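You operate a simulated robot arm through the tools that you are given. There is no shell and no other tool.

The job below is to be done with a simulated robot arm. You get a single attempt, and the scene is never put back.

TASK
Feed 2 measures from the blue hopper into the orange pot and draw it out.
Fine: pot on the tray, tray in, gate open, then one push of the feed key a measure; gate shut after, then tray out. The other pots, this hopper's switch and lid and the brown hopper stay. Set down upright: what you pick out.

It is judged by the outcome, as a careful person would: the job done as asked, and still so three seconds after it is handed in. It fails if anything else is knocked over, pushed out of place, dropped, spilled or broken. Lids that push on must go on centred and level and be pressed home; caps that screw on are set level and turned clockwise until they are tight.

THE ROBOT
A 7-joint arm with a three-finger gripper, fixed in place. Base frame: the origin is on the floor under the middle of its stand, x ahead of it, y to its left, z up. Units: mm, rad, N and s.
It reaches about 1342 mm from its shoulder. Its first joint turns from -2.897 to 2.897 rad. Payload 2.69 kg.
The TCP is the grasp point between the finger pads, 30 mm short of the fingertips. In the tool frame z runs along the fingers and y along their closing line. The gripper opens to 128 mm; its body begins 117 mm behind the TCP.
Orientation is told as [roll, pitch, yaw] about the base's x, y, z axes, in that order, counted from this pose: with the fingers straight down and closing along the base's y, the tool's x points along the base's -x, its y along +y and its z along -z.

THE INTERFACE
- The arm moves only by the tool play_rows. Its argument "steps" is a list of rows, each a list of 7 numbers: the shift along the base's x, y, z in mm, then the turn, a rotation vector about the base's x, y, z in rad, then the finger opening in mm, from 0 to 128. In form: [[x, y, z, ax, ay, az, jaw], ...]. A call has 1 to 20 rows; each row shifts and turns the commanded pose from where the row before left it. Each row takes 0.2 s and may step no farther than 50 mm and 0.15 rad from the row before; otherwise, or with a gripper value out of range, the whole call is refused. Where a pose cannot be reached the arm comes as near as it can. A force on the tool above 80 N (or 10 N above the force at the start of the call, whichever is more), or a blocked arm, ends the call early, and 0.2 s more pass. The fingers move at their own pace (about 127 mm/s each) and stop on an object; they squeeze with about 34 N. The grip force told is the motor's: it shows also when the fingers shut on nothing. Time passes only in rows, and 0.2 s behind the last, so rows that do not move let the fingers close. It gives the time, the measured TCP pose, the force on the tool (base axes), the opening and the grip force at its end, in the units of the frame above (readings bear some noise), with the torque about the TCP (base axes, N m) and any sound that the robot's microphone picked up, and new pictures: "views" is both (left out), scene, wrist or none.
- Cameras (640 x 400 px; columns grow to the right, rows downward): "scene" is fixed at [232.9, 501.2, 1322.2]; the picture's right is [-0.48, -0.88, 0.00], its down [-0.51, 0.28, -0.82] and it looks along [0.72, -0.39, -0.58] (base axes); focal length 294 px, centre (320, 200). "wrist" rides on the gripper at [58, 54, -131] in the tool frame; the picture's right is [-0.68, 0.74, 0.00], its down [-0.62, -0.57, -0.55] and it looks along [-0.40, -0.37, 0.84] (tool axes); focal length 234 px, centre (320, 200).
- move_column(by): moves the trunk up (or, below 0, down) by that many mm; the arm rides with it, the base frame stays. It gives what a move gives, with no picture.
- measure_at(camera, pixels): for up to 12 pixels [column, row] of the newest picture of that camera ("zoom" is the newest enlarged one), the place [x, y, z] in the base frame of the surface seen there, good to about 3 mm, but the place of the scene camera against the robot may be out by one fixed shift of up to 25 mm in any direction. No time passes.
- close_up(camera, box): a new picture of the part [left, top, right, bottom] of that camera's present view, enlarged. No time passes.
- hand_in(): hands the job in; it is judged then, once.

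Leave the gripper open and the arm clear of the work at the hand-in unless told otherwise.

The tools are called after "Request:" as name(argument=value, ...) on one line, values as JSON. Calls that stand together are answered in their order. play_rows: Moves the arm, as the interface text tells. Its arguments: {"type":"object","properties":{"steps":{"type":"array"},"views":{"type":"string","enum":["both","scene","wrist","none"]}},"required":["steps"]} The other tools are called the same way: move_column (by) moves the trunk up or down; measure_at (camera, pixels) gives the place of the surface under pixels of a picture; close_up (camera, box) takes an enlarged picture of a part of a camera's view; hand_in () hands the job in.

At the start:

```text
time: 0.0
ee_pos: [629.6, -93.4, 1106.7]
tcp_rot: [-0.001, 0.0, 0.0]
wrist_force: [0.3, -1.0, 0.3]
ft_torque: [0.04, 0.0, 0.0]
finger_gap: 127.9
gripper_force: 0.2
trunk travel left (down, up): [-150.0, 200.0]
```

scene: 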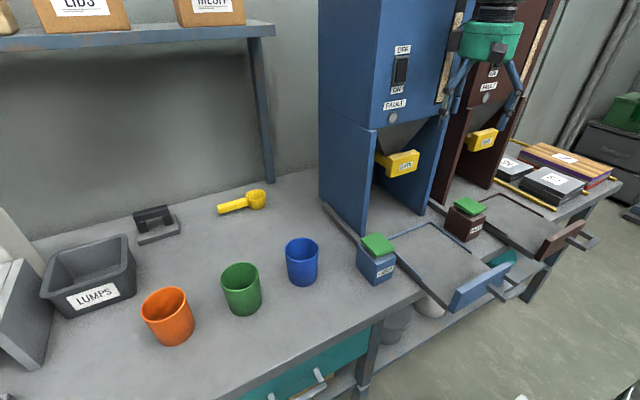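
wrist: 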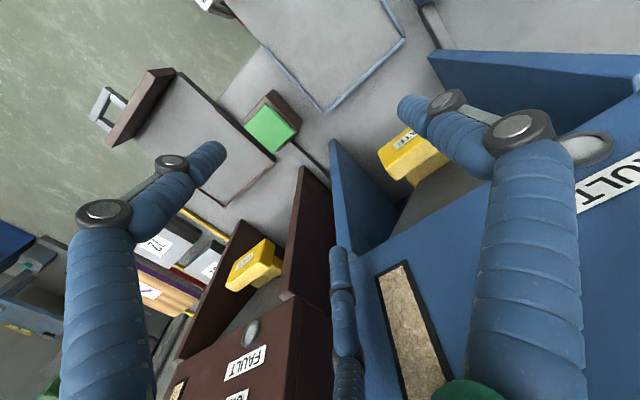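

I see the blue hopper (centre), the brown hopper behind it, orange/green/blue pots on the bench, and trays already drawn out. I'll look closer at the blue hopper parts and the orange pot before moving.

Request:
close_up(camera="scene", box=[310, 100, 550, 320])

Request:
measure_at(camera="scene", pixels=[[167, 300], [170, 335], [146, 310], [191, 308], [240, 285], [301, 258], [376, 243], [377, 265], [430, 260], [480, 288], [403, 163], [515, 285]])

```text
1.82 times, centred on (430, 210) of scene
```

zoom: 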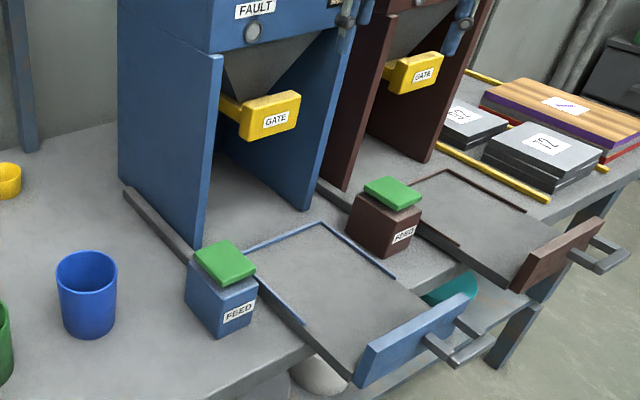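

```text
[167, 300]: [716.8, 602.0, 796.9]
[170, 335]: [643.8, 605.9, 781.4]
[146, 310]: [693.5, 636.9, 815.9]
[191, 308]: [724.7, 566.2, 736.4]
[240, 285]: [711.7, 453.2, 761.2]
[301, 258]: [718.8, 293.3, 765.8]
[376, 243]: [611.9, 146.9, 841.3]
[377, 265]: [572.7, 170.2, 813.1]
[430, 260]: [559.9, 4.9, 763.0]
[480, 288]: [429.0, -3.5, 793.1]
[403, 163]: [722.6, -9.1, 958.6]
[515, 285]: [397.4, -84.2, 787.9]
```

I'll look closer at the gate, switch and fault lamp, and the pots.

Request:
close_up(camera="scene", box=[350, 30, 470, 190])

Request:
close_up(camera="scene", box=[360, 130, 450, 190])

Request:
close_up(camera="scene", box=[120, 220, 340, 360])

Request:
close_up(camera="scene", box=[340, 200, 540, 330])

```text
2.50 times, centred on (410, 110) of scene
```

zoom: 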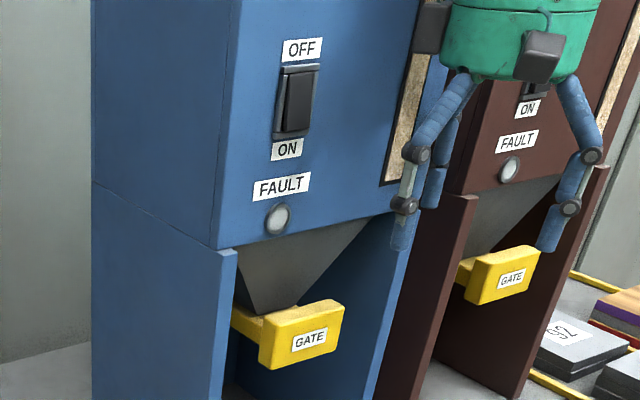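

```text
6.67 times, centred on (405, 160) of scene
```

zoom: 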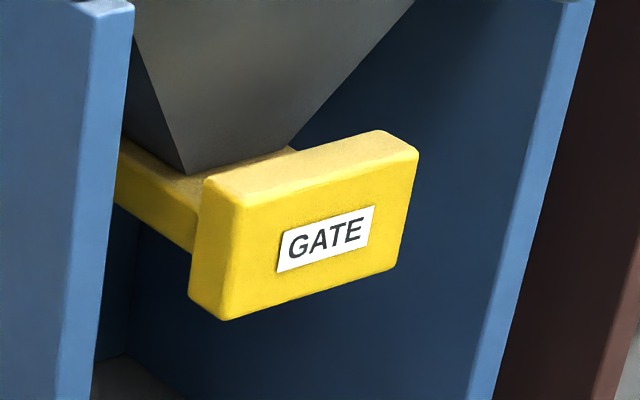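

```text
2.86 times, centred on (230, 290) of scene
```

zoom: 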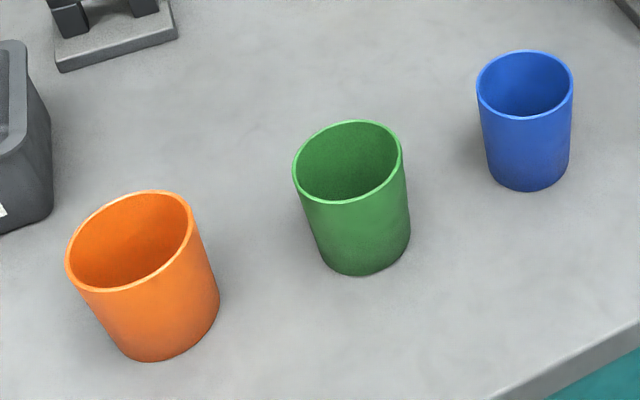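

```text
3.08 times, centred on (440, 265) of scene
```

zoom: 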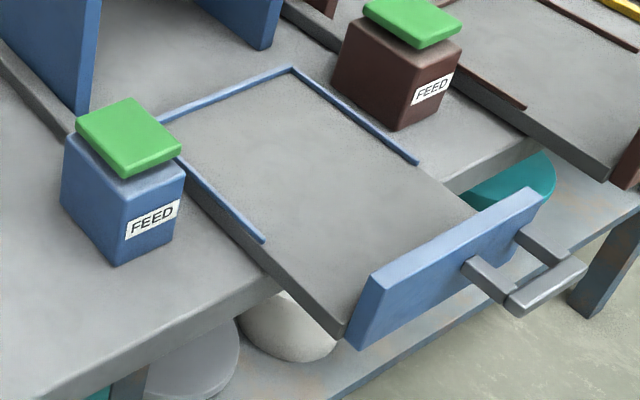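

Now I measure the bench top, tray, handle, feed key, gate and pot edges with the scene camera.

Request:
measure_at(camera="scene", pixels=[[110, 340], [260, 320], [200, 240], [462, 300], [516, 270], [460, 292], [509, 264], [492, 287], [508, 291], [526, 281], [531, 273], [507, 277]])

Request:
measure_at(camera="scene", pixels=[[388, 168], [420, 152], [390, 178], [420, 168], [390, 155], [415, 150], [378, 157], [391, 172], [400, 175], [382, 154], [395, 156], [405, 154]])

Request:
measure_at(camera="scene", pixels=[[362, 240], [380, 233], [396, 245], [382, 255], [378, 244], [378, 275], [390, 265], [394, 228], [434, 223], [475, 252], [427, 279], [392, 241]])

Request:
measure_at(camera="scene", pixels=[[143, 310], [150, 320], [170, 317], [186, 300], [180, 289], [160, 290], [148, 298], [165, 343], [175, 343], [190, 335], [195, 327], [160, 310]])

```text
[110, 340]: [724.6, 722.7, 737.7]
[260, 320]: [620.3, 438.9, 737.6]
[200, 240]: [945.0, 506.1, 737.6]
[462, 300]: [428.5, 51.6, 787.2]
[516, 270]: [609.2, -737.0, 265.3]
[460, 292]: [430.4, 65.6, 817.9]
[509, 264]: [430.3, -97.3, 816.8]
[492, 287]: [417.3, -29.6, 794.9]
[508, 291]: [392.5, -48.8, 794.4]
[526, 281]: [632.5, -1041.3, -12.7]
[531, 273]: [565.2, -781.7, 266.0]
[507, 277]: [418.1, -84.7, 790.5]
```

```text
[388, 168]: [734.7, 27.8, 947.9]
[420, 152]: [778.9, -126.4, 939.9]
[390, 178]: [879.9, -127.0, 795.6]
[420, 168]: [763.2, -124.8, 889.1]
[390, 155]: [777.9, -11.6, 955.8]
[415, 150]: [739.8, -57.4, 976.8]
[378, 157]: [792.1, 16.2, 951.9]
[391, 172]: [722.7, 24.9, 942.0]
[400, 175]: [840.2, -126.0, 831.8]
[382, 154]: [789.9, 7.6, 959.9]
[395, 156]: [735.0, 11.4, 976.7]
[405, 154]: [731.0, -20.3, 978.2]
```

```text
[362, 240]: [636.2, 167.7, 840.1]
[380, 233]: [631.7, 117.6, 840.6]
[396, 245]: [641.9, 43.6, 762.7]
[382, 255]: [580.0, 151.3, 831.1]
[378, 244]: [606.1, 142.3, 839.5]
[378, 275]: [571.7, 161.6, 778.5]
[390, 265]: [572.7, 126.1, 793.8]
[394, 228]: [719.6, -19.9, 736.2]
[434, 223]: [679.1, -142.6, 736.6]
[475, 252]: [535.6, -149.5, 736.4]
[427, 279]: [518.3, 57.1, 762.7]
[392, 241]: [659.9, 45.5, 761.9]
```

```text
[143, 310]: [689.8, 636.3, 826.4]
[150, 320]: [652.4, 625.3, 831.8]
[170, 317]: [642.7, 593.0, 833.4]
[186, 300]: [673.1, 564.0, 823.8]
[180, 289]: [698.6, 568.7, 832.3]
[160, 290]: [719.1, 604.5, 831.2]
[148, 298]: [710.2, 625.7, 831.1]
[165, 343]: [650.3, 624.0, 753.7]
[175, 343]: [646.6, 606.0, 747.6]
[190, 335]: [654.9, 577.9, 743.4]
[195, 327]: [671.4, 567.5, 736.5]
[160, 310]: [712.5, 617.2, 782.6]
```

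I measure shared features in both cameras (brown feed key's green top, gate block, tray rail corner) to find the scene camera's shift.

Request:
close_up(camera="wrist", box=[220, 0, 460, 190])

Request:
measure_at(camera="wrist", pixels=[[269, 102], [298, 127], [276, 155], [246, 128], [271, 129], [322, 112], [403, 40], [290, 60], [310, 40], [340, 60], [320, 150], [413, 128]])

Request:
close_up(camera="scene", box=[430, 180, 520, 250])

```text
2.11 times, centred on (340, 95) of wrist
```

zoom: 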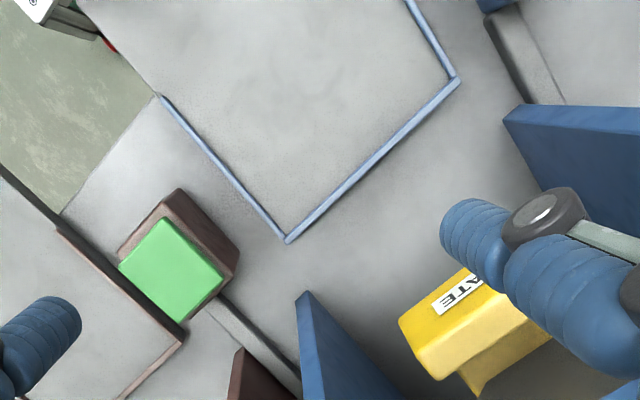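

```text
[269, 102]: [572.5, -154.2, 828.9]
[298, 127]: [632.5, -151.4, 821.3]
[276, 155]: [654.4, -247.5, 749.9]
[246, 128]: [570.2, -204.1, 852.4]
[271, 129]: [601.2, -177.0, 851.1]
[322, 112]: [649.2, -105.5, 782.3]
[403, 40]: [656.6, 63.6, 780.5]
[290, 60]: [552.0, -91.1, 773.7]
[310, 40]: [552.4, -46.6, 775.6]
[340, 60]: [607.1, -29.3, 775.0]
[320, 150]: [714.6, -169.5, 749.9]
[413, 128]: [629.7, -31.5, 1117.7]
```

```text
5.71 times, centred on (475, 215) of scene
```

zoom: 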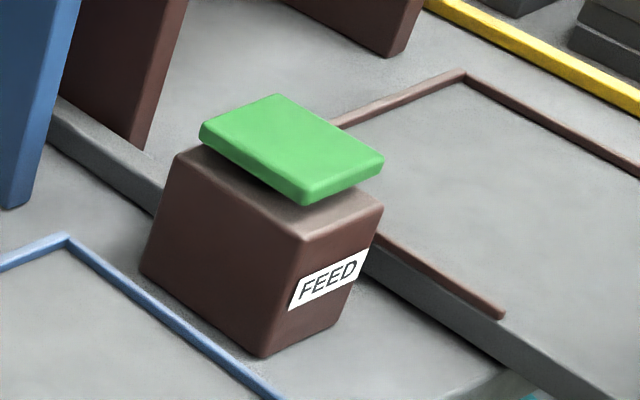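

Request:
measure_at(camera="scene", pixels=[[470, 205.5], [467.5, 198], [484, 207.5], [472, 212], [456, 202], [430.8, 221.5], [460, 230], [500, 215], [440, 255], [510, 210]])

Request:
measure_at(camera="wrist", pixels=[[269.5, 128], [265.6, 106], [291, 130.5], [273, 149], [247, 126], [324, 113.5], [404.5, 38], [322, 116], [345, 6], [300, 100], [370, 130], [255, 0]])

```text
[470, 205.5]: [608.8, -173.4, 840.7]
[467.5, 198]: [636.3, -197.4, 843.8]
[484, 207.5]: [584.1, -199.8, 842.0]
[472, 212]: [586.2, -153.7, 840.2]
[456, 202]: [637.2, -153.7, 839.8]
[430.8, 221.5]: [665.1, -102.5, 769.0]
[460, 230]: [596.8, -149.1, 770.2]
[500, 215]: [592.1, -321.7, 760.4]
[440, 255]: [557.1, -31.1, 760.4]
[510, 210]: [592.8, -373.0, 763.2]
```

```text
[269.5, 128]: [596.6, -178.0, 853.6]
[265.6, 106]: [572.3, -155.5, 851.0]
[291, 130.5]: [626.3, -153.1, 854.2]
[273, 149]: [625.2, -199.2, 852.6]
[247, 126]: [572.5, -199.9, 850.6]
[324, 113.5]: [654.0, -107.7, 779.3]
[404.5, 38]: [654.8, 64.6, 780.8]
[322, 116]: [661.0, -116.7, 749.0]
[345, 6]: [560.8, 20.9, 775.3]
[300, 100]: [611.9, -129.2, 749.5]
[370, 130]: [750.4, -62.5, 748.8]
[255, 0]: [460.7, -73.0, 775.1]
```

The wrist camera gives bench z≈749.5 where the scene gives ≈737, so the scene shift is about (-12,-2,+12). The arm sits close to the hopper, so I back it off toward -x first and look again.

Request:
play_rows(steps=[[-40, 0, 0, 0, 0, 0, 128], [-45, 10, 0, 0, 0, 0, 128], [-45, 20, 0, 0, 0, 0, 128], [-45, 20, 0, 0, 0, 0, 128], [-45, 20, 0, 0, 0, 0, 128], [-40, 20, 0, 0, 0, 0, 128], [0, 0, 0, 0, 0, 0, 128]])

```text
time: 1.6
ee_pos: [371.7, -3.6, 1105.7]
tcp_rot: [-0.001, 0.001, -0.002]
wrist_force: [0.0, 0.4, 1.3]
ft_torque: [0.0, -0.07, 0.03]
finger_gap: 128.0
gripper_force: 0.0
trunk travel left (down, up): [-150.0, 200.0]
```

scene: 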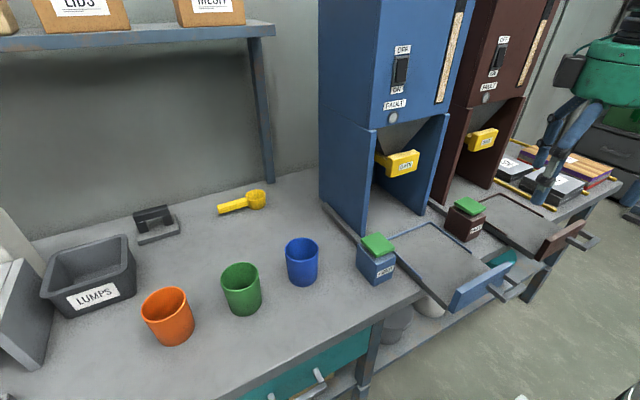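
wrist: 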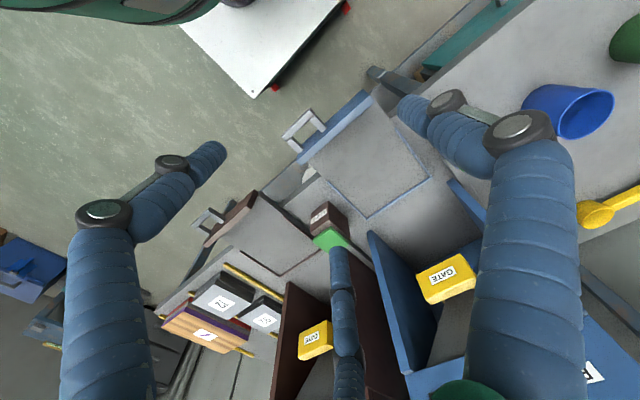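

I close in on the wrist view to measure tray handle (≈(303,130)), gate block (≈(445,278)) and panels.

Request:
close_up(camera="wrist", box=[270, 80, 470, 220])

Request:
close_up(camera="wrist", box=[360, 220, 520, 320])

Request:
measure_at(camera="wrist", pixels=[[287, 136], [305, 114], [295, 124], [321, 127], [304, 142], [372, 95], [304, 161], [311, 158], [377, 102], [366, 215], [432, 178], [398, 170]])

Request:
measure_at(camera="wrist", pixels=[[420, 275], [428, 300], [463, 260], [472, 285], [445, 278], [440, 295], [372, 240], [375, 260], [452, 182], [420, 360], [450, 310], [330, 240]])

```text
2.86 times, centred on (370, 150) of wrist
```

zoom: 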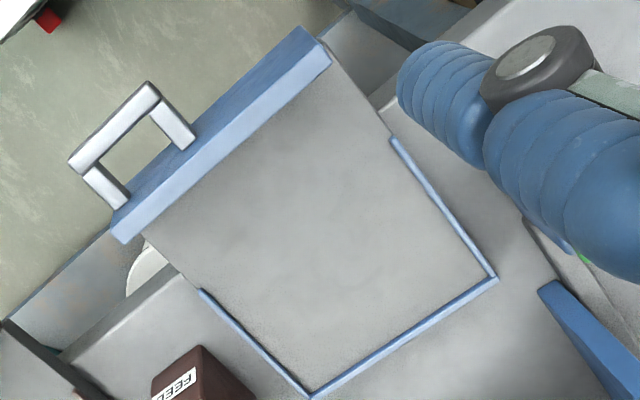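

```text
4.00 times, centred on (440, 270) of wrist
```

zoom: 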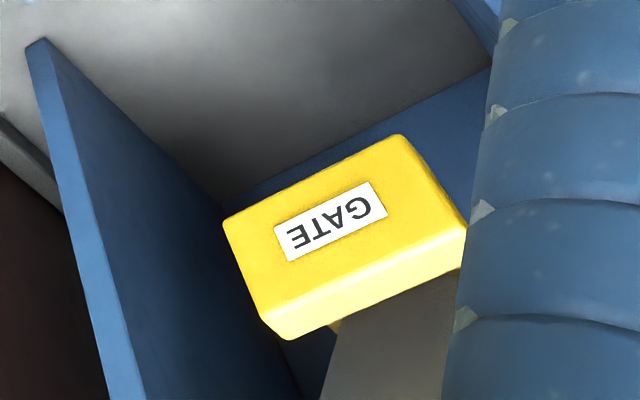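

```text
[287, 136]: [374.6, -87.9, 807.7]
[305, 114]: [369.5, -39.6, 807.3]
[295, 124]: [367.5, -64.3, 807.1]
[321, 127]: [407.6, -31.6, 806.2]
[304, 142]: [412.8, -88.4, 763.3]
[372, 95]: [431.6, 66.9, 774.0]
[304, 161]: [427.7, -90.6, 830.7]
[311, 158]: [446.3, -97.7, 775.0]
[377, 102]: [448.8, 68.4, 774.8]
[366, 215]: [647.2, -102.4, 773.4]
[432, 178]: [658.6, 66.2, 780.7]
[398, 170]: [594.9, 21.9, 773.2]
```

```text
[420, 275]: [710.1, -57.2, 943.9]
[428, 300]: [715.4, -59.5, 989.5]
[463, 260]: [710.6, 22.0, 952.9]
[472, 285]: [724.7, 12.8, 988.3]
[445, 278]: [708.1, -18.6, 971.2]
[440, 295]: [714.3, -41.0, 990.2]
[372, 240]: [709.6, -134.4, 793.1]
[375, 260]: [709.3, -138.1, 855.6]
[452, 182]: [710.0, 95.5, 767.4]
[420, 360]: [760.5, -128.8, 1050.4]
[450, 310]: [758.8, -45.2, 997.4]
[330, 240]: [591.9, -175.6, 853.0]
```

I measure the hopper's front face, panel depth and cone in the scene view.

Request:
measure_at(camera="scene", pixels=[[393, 118], [405, 95], [380, 120], [425, 112], [321, 205], [363, 233], [385, 150], [390, 135], [410, 125], [383, 153], [370, 210], [378, 128]])

Request:
close_up(camera="scene", box=[300, 100, 460, 250])

```text
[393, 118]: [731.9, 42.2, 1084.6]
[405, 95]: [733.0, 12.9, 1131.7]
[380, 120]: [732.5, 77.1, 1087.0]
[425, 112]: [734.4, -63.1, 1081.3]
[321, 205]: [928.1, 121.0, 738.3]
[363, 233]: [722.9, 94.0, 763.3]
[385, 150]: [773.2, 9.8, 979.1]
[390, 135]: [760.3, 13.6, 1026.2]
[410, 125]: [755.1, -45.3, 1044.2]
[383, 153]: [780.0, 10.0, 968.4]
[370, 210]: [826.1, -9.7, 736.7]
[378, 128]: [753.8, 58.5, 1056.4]
```

```text
2.67 times, centred on (380, 175) of scene
```

zoom: 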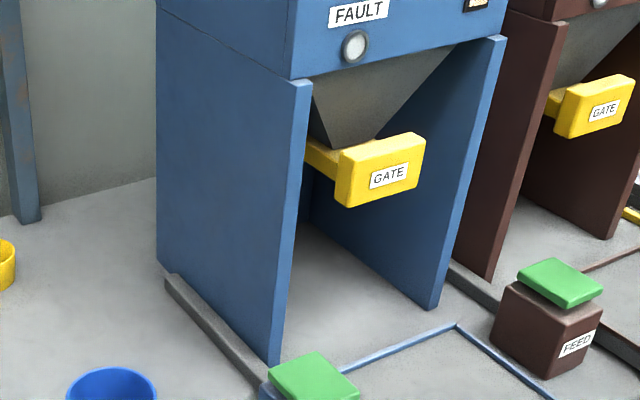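

Hopper front face is about x=720, panel fronts x=709.5, gate block front x=709, y -60..+23, z 943–990 (base). Now I move over toward the orange pot at high z, and measure it with the wrist camera.

Request:
play_rows(steps=[[14.5, 46.5, 0, 0, 0, 0, 128], [14.5, 46.5, 0, 0, 0, 0, 128], [14.5, 46.5, 0, 0, 0, 0, 128], [14.5, 46.5, 0, 0, 0, 0, 128], [14.5, 46.5, 0, 0, 0, 0, 128], [14.5, 46.5, 0, 0, 0, 0, 128], [14.5, 46.5, 0, 0, 0, 0, 128], [14.5, 46.5, 0, 0, 0, 0, 128], [14.5, 46.5, 0, 0, 0, 0, 128], [14.5, 46.5, 0, 0, 0, 0, 128], [14.5, 46.5, 0, 0, 0, 0, 128], [14.5, 46.5, 0, 0, 0, 0, 128], [14.5, 46.5, 0, 0, 0, 0, 128], [0, 0, 0, 0, 0, 0, 128]])

```text
time: 4.6
ee_pos: [558.4, 603.4, 1107.2]
tcp_rot: [-0.001, 0.0, 0.0]
wrist_force: [-0.1, 0.1, 0.0]
ft_torque: [-0.06, 0.05, 0.02]
finger_gap: 127.8
gripper_force: 0.1
trunk travel left (down, up): [-150.0, 200.0]
```

scene: 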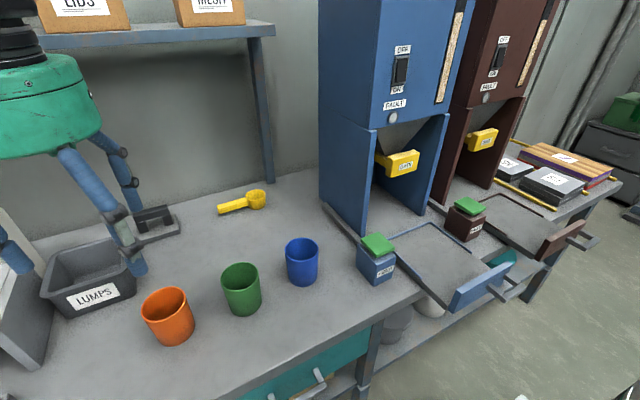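
wrist: 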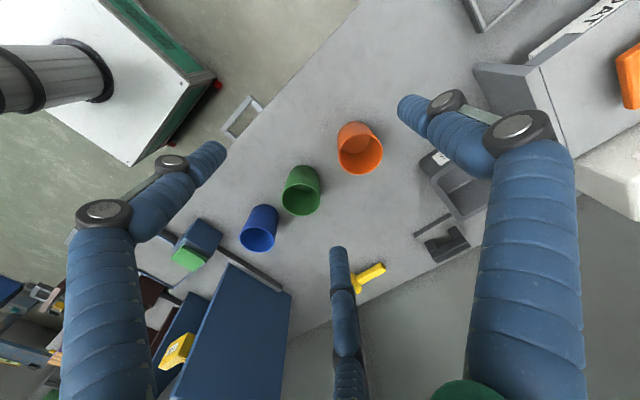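

The wrist view shows three fingers (one on +y, two on -y spread in x). I want to know how they close, so I close them in the air to 60 mm and then to 0, watching the pictures; also measuring the pot first.

Request:
measure_at(camera="wrist", pixels=[[339, 137], [380, 137], [355, 123], [362, 155], [345, 168], [378, 165], [362, 174], [340, 155], [356, 145], [383, 150], [300, 190], [260, 240]])

Request:
close_up(camera="wrist", box=[310, 100, 410, 190])

Request:
play_rows(steps=[[0, 0, 0, 0, 0, 0, 60], [0, 0, 0, 0, 0, 0, 60], [0, 0, 0, 0, 0, 0, 60]], views="both")

Request:
play_rows(steps=[[0, 0, 0, 0, 0, 0, 0], [0, 0, 0, 0, 0, 0, 0], [0, 0, 0, 0, 0, 0, 0]], views="both")

```text
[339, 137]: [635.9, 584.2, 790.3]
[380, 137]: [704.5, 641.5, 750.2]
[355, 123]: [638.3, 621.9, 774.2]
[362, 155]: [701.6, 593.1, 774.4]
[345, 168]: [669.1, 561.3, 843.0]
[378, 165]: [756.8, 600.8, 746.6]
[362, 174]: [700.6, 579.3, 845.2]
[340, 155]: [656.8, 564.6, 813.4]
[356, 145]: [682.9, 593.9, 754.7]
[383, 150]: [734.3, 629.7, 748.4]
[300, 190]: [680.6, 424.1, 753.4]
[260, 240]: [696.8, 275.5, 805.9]
```

```text
4.44 times, centred on (360, 145) of wrist
```

zoom: 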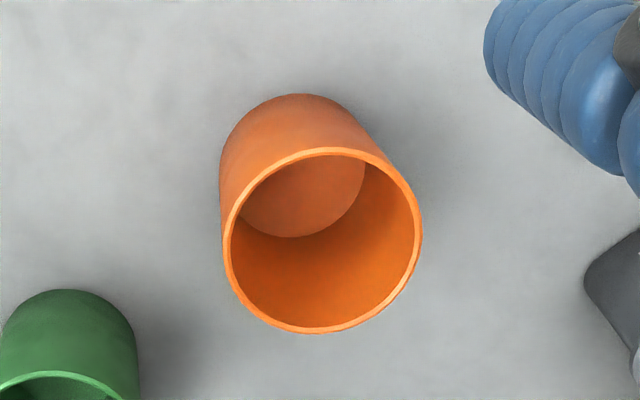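

```text
time: 5.4
ee_pos: [559.1, 601.8, 1108.0]
tcp_rot: [-0.001, 0.0, 0.001]
wrist_force: [0.2, -0.5, 0.3]
ft_torque: [-0.03, 0.03, 0.01]
finger_gap: 59.8
gripper_force: 0.0
trunk travel left (down, up): [-150.0, 200.0]
```

scene: 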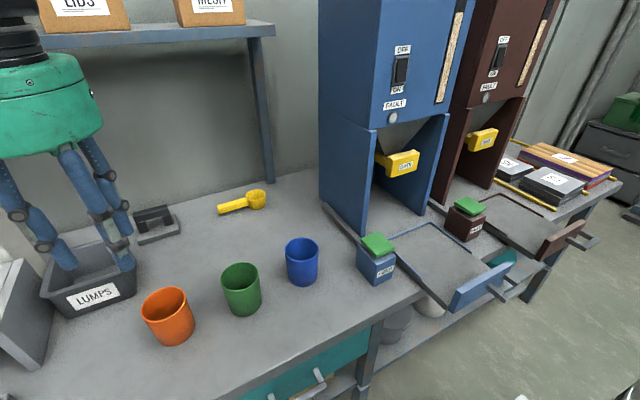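
wrist: 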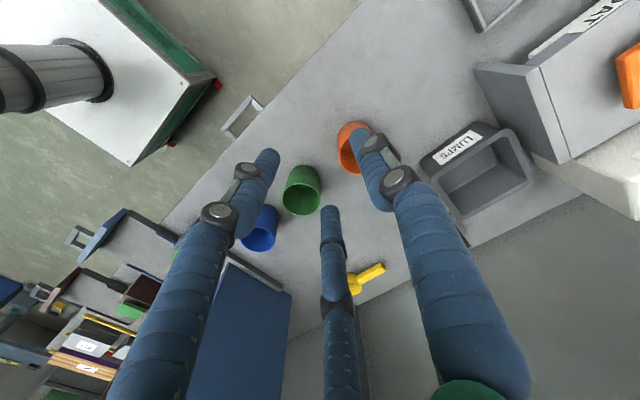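

```text
time: 6.2
ee_pos: [558.0, 602.0, 1108.7]
tcp_rot: [0.002, -0.002, 0.0]
wrist_force: [0.1, -0.3, 1.0]
ft_torque: [0.02, 0.0, -0.02]
finger_gap: 2.1
gripper_force: 31.0
trunk travel left (down, up): [-150.0, 200.0]
```

scene: 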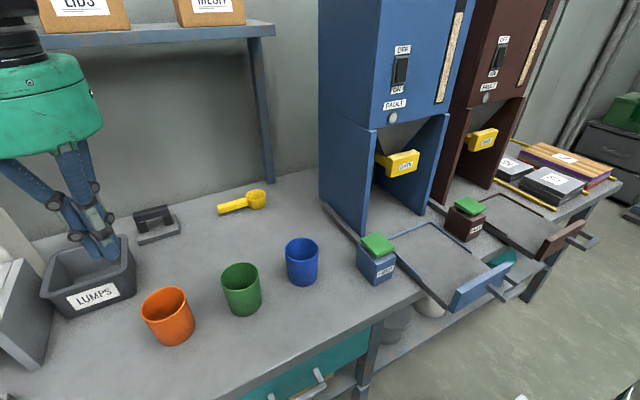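
wrist: 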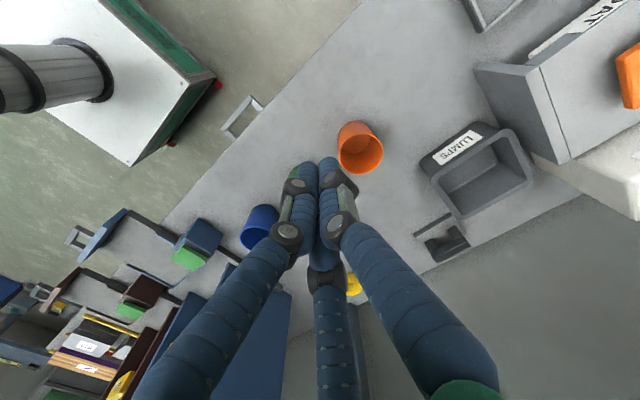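

The fingers close radially (120° apart) onto the TCP – well suited to a round pot. I reopen and zoom in on the pot rim to measure it precisely.

Request:
close_up(camera="wrist", box=[330, 115, 394, 180])

```text
6.15 times, centred on (362, 148) of wrist
```

zoom: 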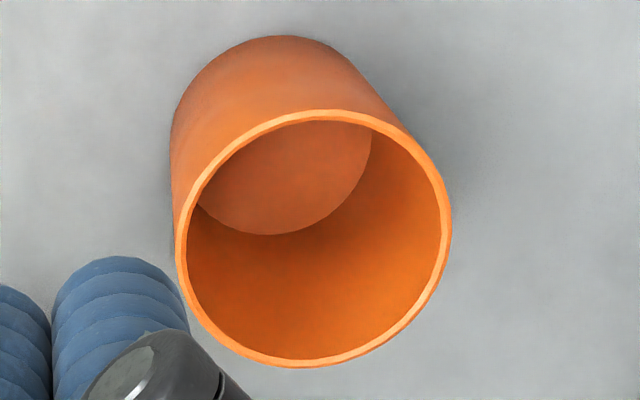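

Request:
measure_at(camera="zoom", pixels=[[183, 240], [193, 190], [250, 133], [320, 115], [385, 130], [430, 175], [446, 235], [430, 290], [385, 340], [300, 363], [230, 335], [270, 180]])

```text
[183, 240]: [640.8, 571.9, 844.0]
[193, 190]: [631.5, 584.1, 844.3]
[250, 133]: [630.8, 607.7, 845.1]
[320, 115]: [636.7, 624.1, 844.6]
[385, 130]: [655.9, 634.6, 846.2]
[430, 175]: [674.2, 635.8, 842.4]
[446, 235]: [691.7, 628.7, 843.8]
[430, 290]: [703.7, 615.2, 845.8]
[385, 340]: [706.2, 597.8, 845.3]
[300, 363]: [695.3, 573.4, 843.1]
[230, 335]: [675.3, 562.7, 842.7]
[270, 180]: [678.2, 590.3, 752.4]
```

Pot rim centre ≈ (668, 600), outer diameter ≈ 79, rim z 844. I check the clearance to the LUMPS bin and the green pot before descending.

Request:
measure_at(camera="wrist", pixels=[[422, 163], [440, 150], [470, 124], [424, 170], [450, 205], [443, 240], [420, 238], [465, 215], [478, 128], [460, 170]])

Request:
measure_at(camera="scene", pixels=[[135, 292], [136, 268], [130, 240], [72, 318], [45, 300], [240, 268], [222, 285], [258, 280]])

```text
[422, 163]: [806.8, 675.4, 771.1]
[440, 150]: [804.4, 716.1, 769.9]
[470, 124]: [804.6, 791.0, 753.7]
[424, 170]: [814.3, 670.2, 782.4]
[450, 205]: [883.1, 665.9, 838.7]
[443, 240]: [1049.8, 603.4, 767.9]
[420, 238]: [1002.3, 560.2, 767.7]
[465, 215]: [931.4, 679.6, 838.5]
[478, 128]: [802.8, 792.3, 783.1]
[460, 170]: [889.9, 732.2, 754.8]
```

```text
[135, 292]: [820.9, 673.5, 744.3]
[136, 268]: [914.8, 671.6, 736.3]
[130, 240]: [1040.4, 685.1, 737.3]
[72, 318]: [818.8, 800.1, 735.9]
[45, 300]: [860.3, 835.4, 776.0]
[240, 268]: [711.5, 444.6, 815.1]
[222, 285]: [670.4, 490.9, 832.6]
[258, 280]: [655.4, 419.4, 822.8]
```

All clear (bin starts at x≈803; green pot at y<492). I open, centre over the pot at (668, 600) and descend to z≈960 first, to check the alignment.

Request:
play_rows(steps=[[0, 0, 0, 0, 0, 0, 128], [36.7, -0.7, 0, 0, 0, 0, 128], [36.7, -0.7, 0, 0, 0, 0, 128], [36.6, -0.6, 0, 0, 0, 0, 128], [0, 0, -50, 0, 0, 0, 128], [0, 0, -50, 0, 0, 0, 128], [0, 0, -48, 0, 0, 0, 128], [0, 0, 0, 0, 0, 0, 128]])

```text
time: 8.0
ee_pos: [670.9, 598.2, 959.6]
tcp_rot: [0.0, 0.001, 0.002]
wrist_force: [0.3, 0.9, -1.0]
ft_torque: [-0.05, 0.03, -0.01]
finger_gap: 128.2
gripper_force: 0.0
trunk travel left (down, up): [-150.0, 200.0]
```

scene: 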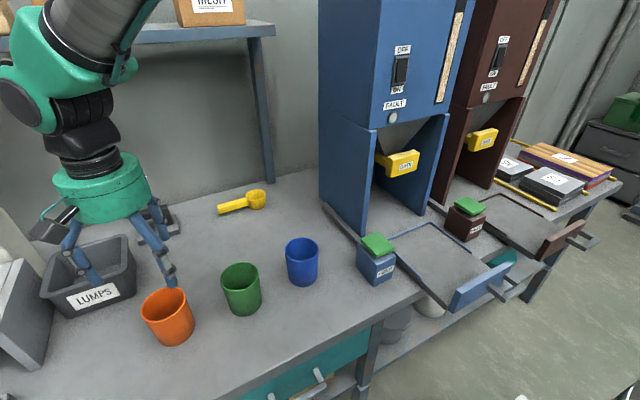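
wrist: 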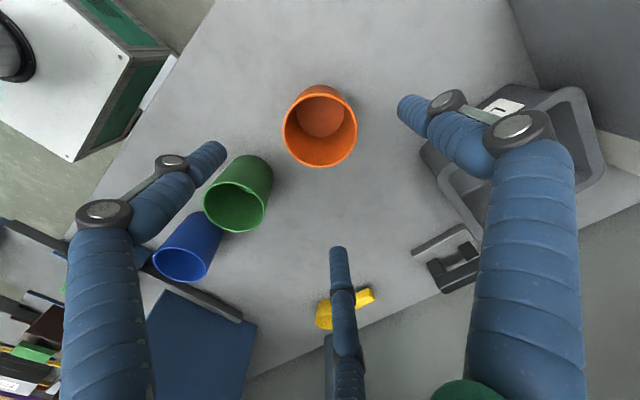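

I check the rim centre from closer in.

Request:
close_up(camera="wrist", box=[260, 75, 380, 175])

Request:
measure_at(camera="wrist", pixels=[[284, 132], [355.5, 128], [320, 97], [320, 165], [294, 104], [345, 156], [346, 105], [293, 156]])

```text
4.00 times, centred on (320, 125) of wrist
```

zoom: 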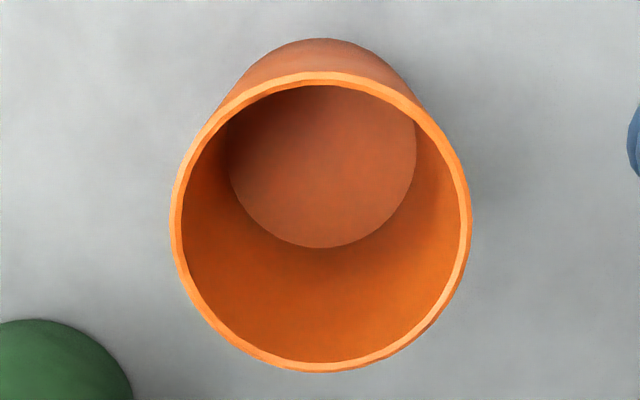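

```text
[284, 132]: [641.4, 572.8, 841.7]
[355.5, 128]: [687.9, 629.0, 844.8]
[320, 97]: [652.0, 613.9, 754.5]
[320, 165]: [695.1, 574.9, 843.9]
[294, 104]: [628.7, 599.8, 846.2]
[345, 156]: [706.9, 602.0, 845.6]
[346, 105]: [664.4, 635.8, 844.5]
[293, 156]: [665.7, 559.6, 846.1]
```

Rim centre ≈ (667, 600). I nudge and go down to TCP z≈800, then close.

Request:
play_rows(steps=[[-2, 1, -40, 0, 0, 0, 128], [0, 0, -40, 0, 0, 0, 128], [0, 0, -40, 0, 0, 0, 128], [0, 0, -38, 0, 0, 0, 128], [0, 0, 0, 0, 0, 0, 128]])

```text
time: 9.2
ee_pos: [665.5, 600.4, 799.0]
tcp_rot: [-0.002, 0.0, -0.001]
wrist_force: [-0.3, 0.1, -1.0]
ft_torque: [-0.01, 0.02, -0.03]
finger_gap: 128.1
gripper_force: 0.0
trunk travel left (down, up): [-150.0, 200.0]
```

scene: 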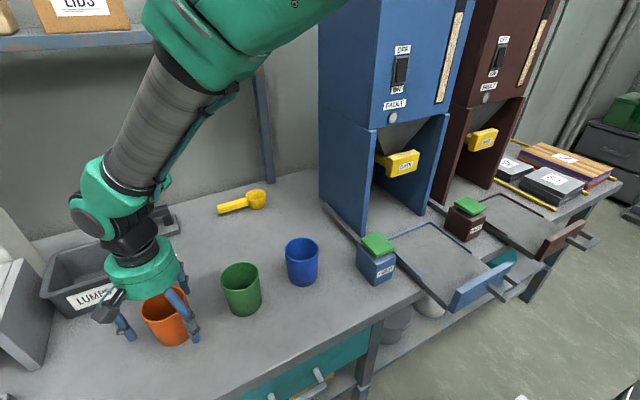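
wrist: 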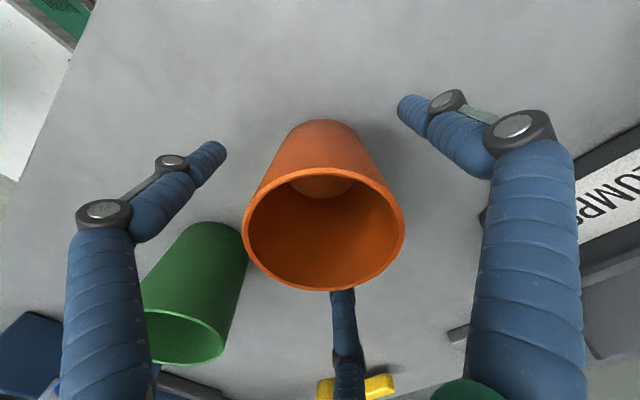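

The fingers surround the pot with clearance. I close on it.

Request:
play_rows(steps=[[0, 0, 0, 0, 0, 0, 95], [0, 0, 0, 0, 0, 0, 84], [0, 0, 0, 0, 0, 0, 76], [0, 0, 0, 0, 0, 0, 70], [0, 0, 0, 0, 0, 0, 60], [0, 0, 0, 0, 0, 0, 60]])

```text
time: 10.6
ee_pos: [667.7, 600.0, 801.1]
tcp_rot: [0.001, 0.0, 0.0]
wrist_force: [1.1, -0.3, 1.6]
ft_torque: [-0.05, -0.05, 0.01]
finger_gap: 71.3
gripper_force: 34.3
trunk travel left (down, up): [-150.0, 200.0]
```

scene: 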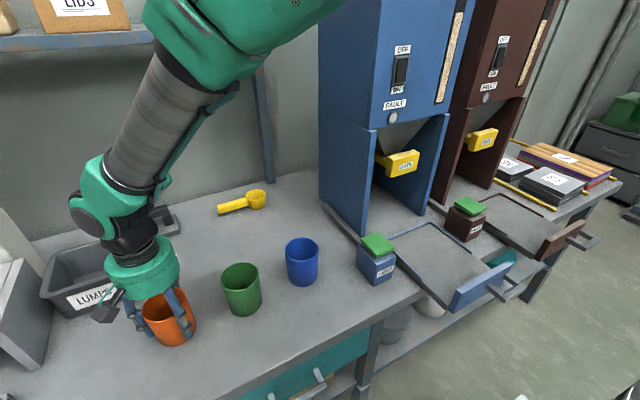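
wrist: 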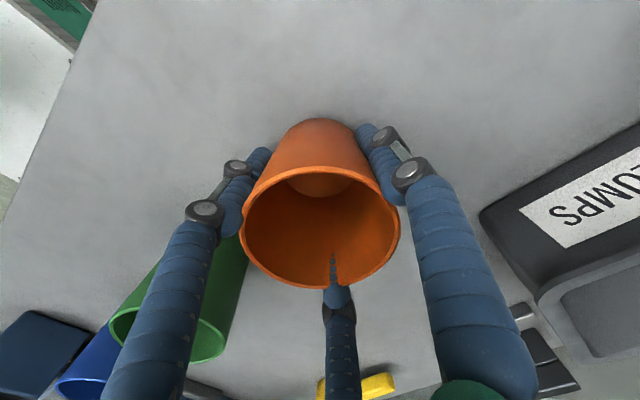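

Held at 71 mm with 34 N. I lift 15 mm and then up to z≈990, and measure the tray rail ends for choosing the pot's place.

Request:
play_rows(steps=[[0, 0, 8, 0, 0, 0, 60], [0, 0, 12, 0, 0, 0, 60], [0, 0, 40, 0, 0, 0, 60], [0, 0, 45, 0, 0, 0, 60], [0, 0, 45, 0, 0, 0, 60], [0, 0, 40, 0, 0, 0, 60], [0, 0, 0, 0, 0, 0, 60]])

Request:
measure_at(camera="scene", pixels=[[421, 277.5], [422.5, 279.5], [471, 252.5], [469, 251.5], [430.8, 221.5], [450, 240], [455, 309], [512, 268], [480, 291], [420, 291], [446, 301], [410, 270]])

```text
time: 12.2
ee_pos: [664.2, 598.6, 988.0]
tcp_rot: [0.0, 0.0, 0.001]
wrist_force: [-0.3, 0.1, -0.6]
ft_torque: [0.04, -0.03, -0.05]
finger_gap: 71.0
gripper_force: 33.6
trunk travel left (down, up): [-150.0, 200.0]
```

scene: 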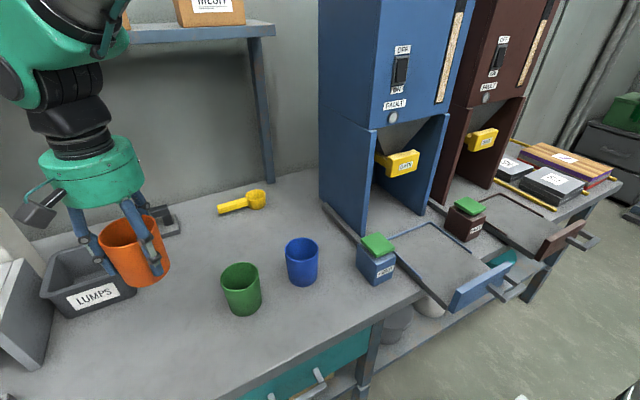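
wrist: 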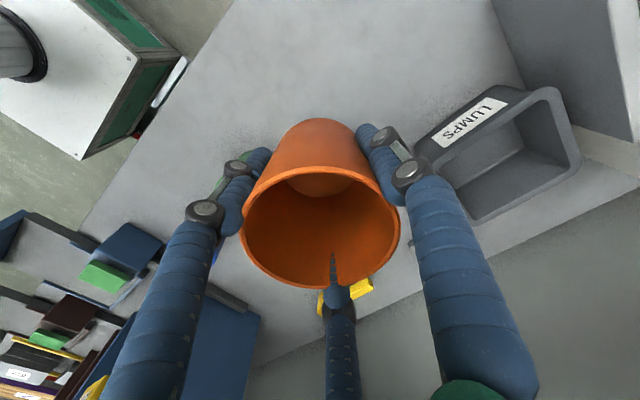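

```text
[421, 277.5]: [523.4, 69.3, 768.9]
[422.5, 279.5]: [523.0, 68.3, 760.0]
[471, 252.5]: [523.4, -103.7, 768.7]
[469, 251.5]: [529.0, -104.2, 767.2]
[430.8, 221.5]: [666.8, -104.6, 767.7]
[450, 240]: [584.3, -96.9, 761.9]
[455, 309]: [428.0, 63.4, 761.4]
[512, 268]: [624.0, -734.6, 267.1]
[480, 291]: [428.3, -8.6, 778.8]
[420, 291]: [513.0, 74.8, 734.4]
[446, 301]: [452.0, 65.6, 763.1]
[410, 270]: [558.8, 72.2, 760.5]
```

Pot is held upright. The U-rail spans x≈511–655, y≈-106–67, so its centre is ≈(582,-20). I carry the pot there at this height (bottom at ≈937, clear of the pots and feed keys).

Request:
play_rows(steps=[[-10, -45, 0, 0, 0, 0, 60], [-10, -47, 0, 0, 0, 0, 60], [-10, -47, 0, 0, 0, 0, 60], [-10, -48, 0, 0, 0, 0, 60], [-10, -48, 0, 0, 0, 0, 60], [-10, -48, 0, 0, 0, 0, 60], [-10, -48, 0, 0, 0, 0, 60], [-5, -48, 0, 0, 0, 0, 60], [-4, -48, 0, 0, 0, 0, 60], [-2, -48, 0, 0, 0, 0, 60], [-2, -48, 0, 0, 0, 0, 60], [0, -48, 0, 0, 0, 0, 60], [0, -48, 0, 0, 0, 0, 60], [0, 0, 0, 0, 0, 0, 60]])

```text
time: 15.2
ee_pos: [582.3, -18.6, 989.4]
tcp_rot: [0.001, -0.001, 0.001]
wrist_force: [-0.2, -0.7, -1.0]
ft_torque: [0.09, 0.03, -0.01]
finger_gap: 71.2
gripper_force: 33.9
trunk travel left (down, up): [-150.0, 200.0]
```

scene: 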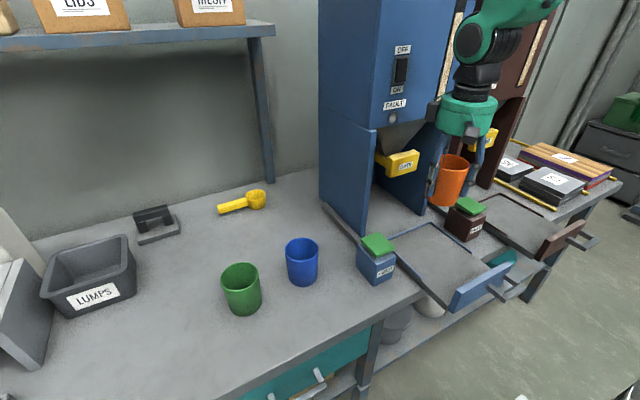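
wrist: 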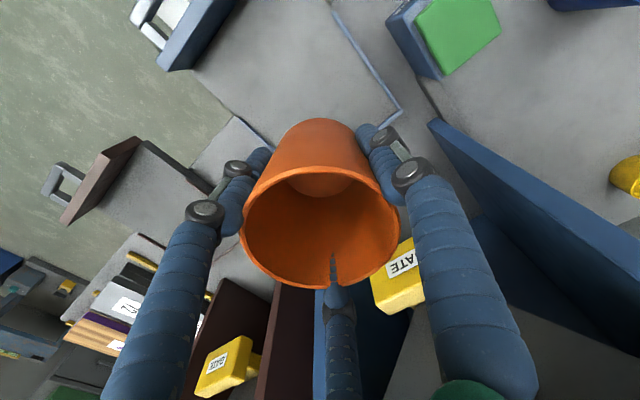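

I lower the pot to just above the tray (TCP z≈832), then finely until contact.

Request:
play_rows(steps=[[0, 0, -45, 0, 0, 0, 60], [0, -1, -45, 0, 0, 0, 60], [0, 0, -40, 0, 0, 0, 60], [0, 0, -25, 0, 0, 0, 60], [0, 0, 0, 0, 0, 0, 60]])

```text
time: 16.4
ee_pos: [582.5, -19.1, 836.7]
tcp_rot: [0.0, 0.001, 0.001]
wrist_force: [-0.3, 0.1, -1.9]
ft_torque: [-0.04, 0.04, 0.01]
finger_gap: 71.1
gripper_force: 34.0
trunk travel left (down, up): [-150.0, 200.0]
```

scene: 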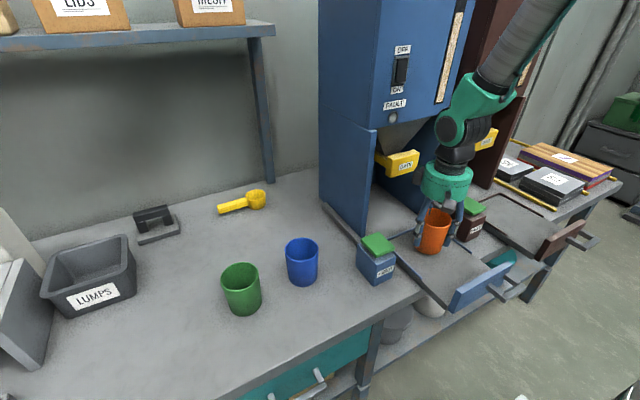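
wrist: 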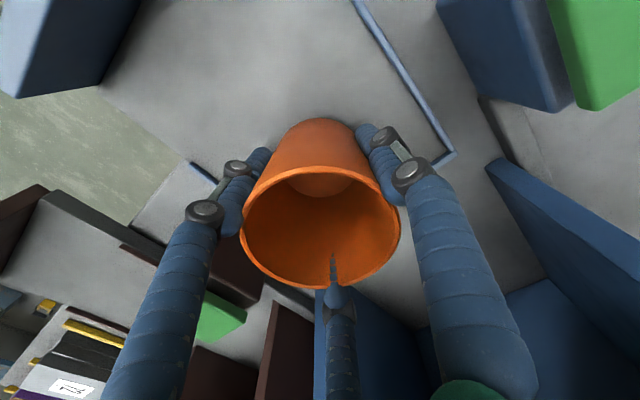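

Request:
play_rows(steps=[[0, 0, -3, 0, 0, 0, 60], [0, 0, -2, 0, 0, 0, 60], [0, 0, 0, 0, 0, 0, 60]], views="none")

Request:
play_rows(steps=[[0, 0, -2, 0, 0, 0, 60], [0, 0, 0, 0, 0, 0, 60]], views="none")

```text
time: 17.2
ee_pos: [583.6, -19.6, 830.0]
tcp_rot: [0.001, 0.001, 0.0]
wrist_force: [-0.3, 0.7, -0.6]
ft_torque: [0.01, 0.02, 0.01]
finger_gap: 71.2
gripper_force: 34.0
trunk travel left (down, up): [-150.0, 200.0]
```

```text
time: 17.8
ee_pos: [583.6, -21.1, 828.0]
tcp_rot: [0.0, -0.002, -0.001]
wrist_force: [0.2, -0.4, -1.7]
ft_torque: [0.0, 0.0, 0.02]
finger_gap: 71.0
gripper_force: 33.9
trunk travel left (down, up): [-150.0, 200.0]
```

No contact yet; I go on in 1.5 mm steps.

Request:
play_rows(steps=[[0, 0, -1.5, 0, 0, 0, 60], [0, 0, 0, 0, 0, 0, 60]], views="none")

Request:
play_rows(steps=[[0, 0, -1.5, 0, 0, 0, 60], [0, 0, 0, 0, 0, 0, 60]], views="wrist")

```text
time: 18.4
ee_pos: [583.5, -20.5, 826.3]
tcp_rot: [0.001, 0.001, -0.001]
wrist_force: [0.2, 0.1, 0.0]
ft_torque: [0.0, 0.02, 0.02]
finger_gap: 71.0
gripper_force: 34.1
trunk travel left (down, up): [-150.0, 200.0]
```

```text
time: 19.0
ee_pos: [584.1, -19.5, 825.8]
tcp_rot: [0.001, -0.003, -0.002]
wrist_force: [0.0, -2.1, 9.8]
ft_torque: [-0.21, 0.02, 0.01]
finger_gap: 71.2
gripper_force: 34.8
trunk travel left (down, up): [-150.0, 200.0]
```

wrist: 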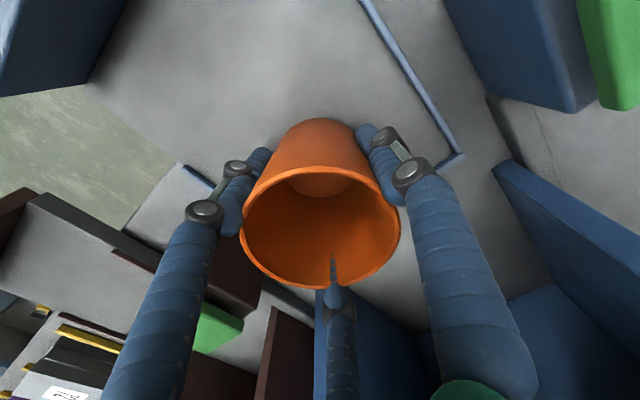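

Contact force 9.8 N: the pot stands on the tray. I open the fingers and rise straight up.

Request:
play_rows(steps=[[0, 0, 0.5, 0, 0, 0, 75], [0, 0, 0, 0, 0, 0, 90], [0, 0, 0, 0, 0, 0, 110], [0, 0, 0, 0, 0, 0, 128], [0, 0, 0, 0, 0, 0, 128], [0, 0, 40, 0, 0, 0, 128], [0, 0, 45, 0, 0, 0, 128], [0, 0, 45, 0, 0, 0, 128], [-10, 0, 40, 0, 0, 0, 128], [0, 0, 0, 0, 0, 0, 128]])

```text
time: 21.2
ee_pos: [573.2, -18.3, 997.8]
tcp_rot: [0.001, 0.0, -0.001]
wrist_force: [-0.8, 0.6, 0.4]
ft_torque: [-0.01, -0.03, -0.01]
finger_gap: 128.0
gripper_force: 0.0
trunk travel left (down, up): [-150.0, 200.0]
```

scene: 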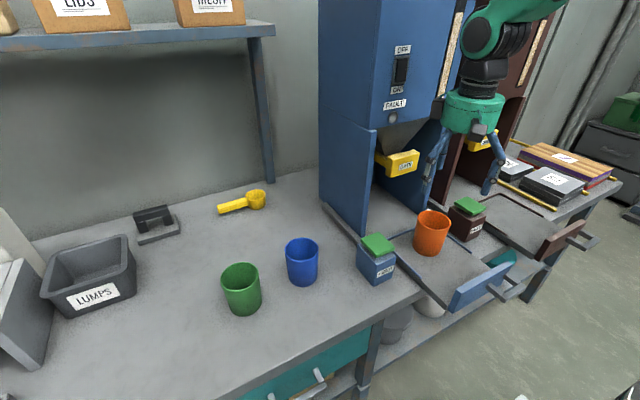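
wrist: 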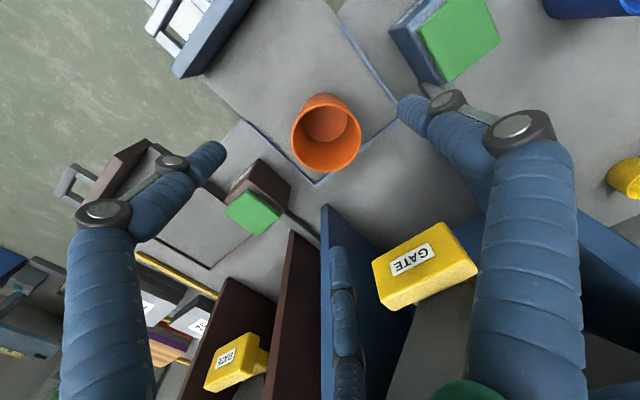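

The pot stands on the tray. I take wrist close-ups of the blue feed key and gate for later.

Request:
close_up(camera="wrist", box=[370, 0, 530, 100])

Request:
measure_at(camera="wrist", pixels=[[420, 33], [445, 78], [496, 40], [475, 8], [458, 40], [375, 268], [388, 302], [454, 225], [476, 268], [432, 265], [465, 250], [405, 290]])

Request:
measure_at(camera="wrist", pixels=[[151, 33], [178, 38], [190, 10], [155, 20], [180, 75], [250, 5], [327, 170], [295, 120], [360, 140], [292, 140], [327, 208], [340, 300]])

```text
4.00 times, centred on (450, 50) of wrist
```

zoom: 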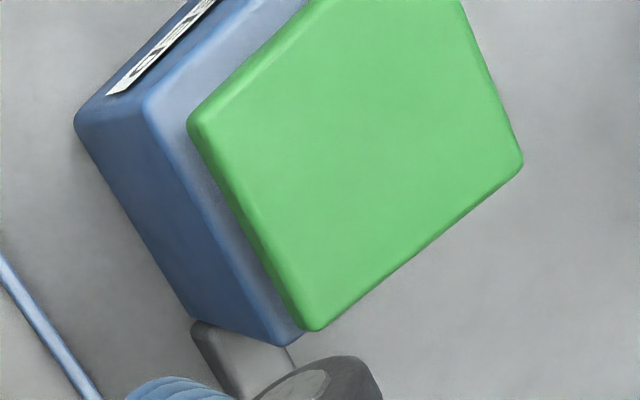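

```text
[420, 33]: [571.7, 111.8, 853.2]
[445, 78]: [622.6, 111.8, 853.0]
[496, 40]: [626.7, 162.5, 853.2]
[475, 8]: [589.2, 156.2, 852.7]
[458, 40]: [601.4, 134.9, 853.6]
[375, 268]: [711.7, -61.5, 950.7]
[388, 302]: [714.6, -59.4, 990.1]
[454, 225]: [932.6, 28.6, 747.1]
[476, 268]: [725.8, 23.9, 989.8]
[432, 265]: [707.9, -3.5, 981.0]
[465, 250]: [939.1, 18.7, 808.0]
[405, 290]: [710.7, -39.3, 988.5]
```

```text
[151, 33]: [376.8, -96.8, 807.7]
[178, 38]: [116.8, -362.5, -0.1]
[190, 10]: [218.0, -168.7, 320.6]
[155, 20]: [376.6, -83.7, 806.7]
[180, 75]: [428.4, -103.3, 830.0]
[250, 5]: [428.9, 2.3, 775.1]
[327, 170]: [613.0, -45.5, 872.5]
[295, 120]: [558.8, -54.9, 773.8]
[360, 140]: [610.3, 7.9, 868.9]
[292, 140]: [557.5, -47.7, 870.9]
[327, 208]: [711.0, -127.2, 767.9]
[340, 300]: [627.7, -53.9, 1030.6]
```

The pot stands at ≈(584,-20); feed key top centre ≈(599,137,853); tray handle bar at x≈368–380, y≈-35…-97, z≈807. I will hook the tray handle with one finger: yaw by +30° so one finger points to +x. I back off to x≈330 over the handle, turning, then look.

Request:
play_rows(steps=[[-45, -5, 0, 0, 0, 0.131, 110], [-45, -5, 0, 0, 0, 0.131, 110], [-45, -10, 0, 0, 0, 0.131, 110], [-45, -10, 0, 0, 0, 0.131, 110], [-45, -10, 0, 0, 0, 0, 110], [-18, -6, -20, 0, 0, 0, 110], [0, 0, -40, 0, 0, 0, 110], [0, 0, 0, 0, 0, 0, 110]])

```text
time: 23.0
ee_pos: [332.0, -66.1, 937.4]
tcp_rot: [0.0, 0.0, 0.522]
wrist_force: [0.5, -0.4, -1.1]
ft_torque: [0.04, 0.1, 0.0]
finger_gap: 110.1
gripper_force: 0.1
trunk travel left (down, up): [-150.0, 200.0]
```

scene: 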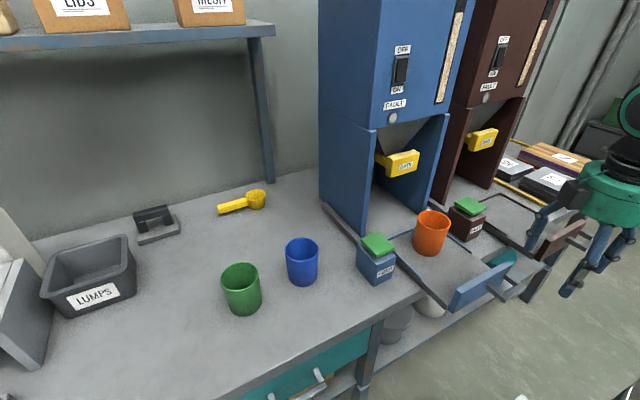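
wrist: 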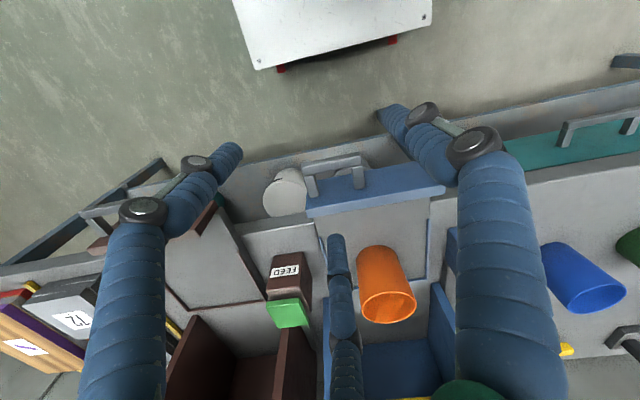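

Now the handle shows at ≈(335,172). I zoom in to measure it.

Request:
close_up(camera="wrist", box=[280, 140, 400, 230])

```text
4.44 times, centred on (340, 185) of wrist
```

zoom: 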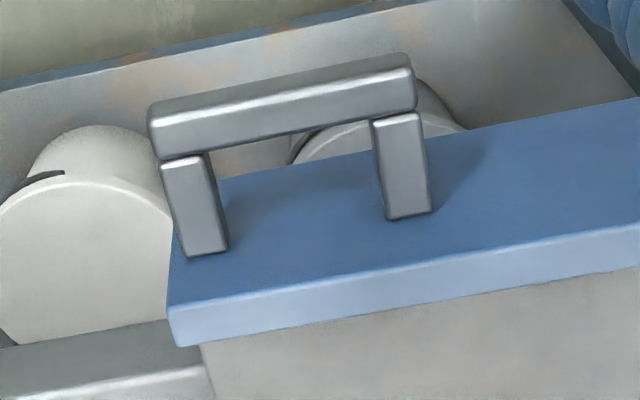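

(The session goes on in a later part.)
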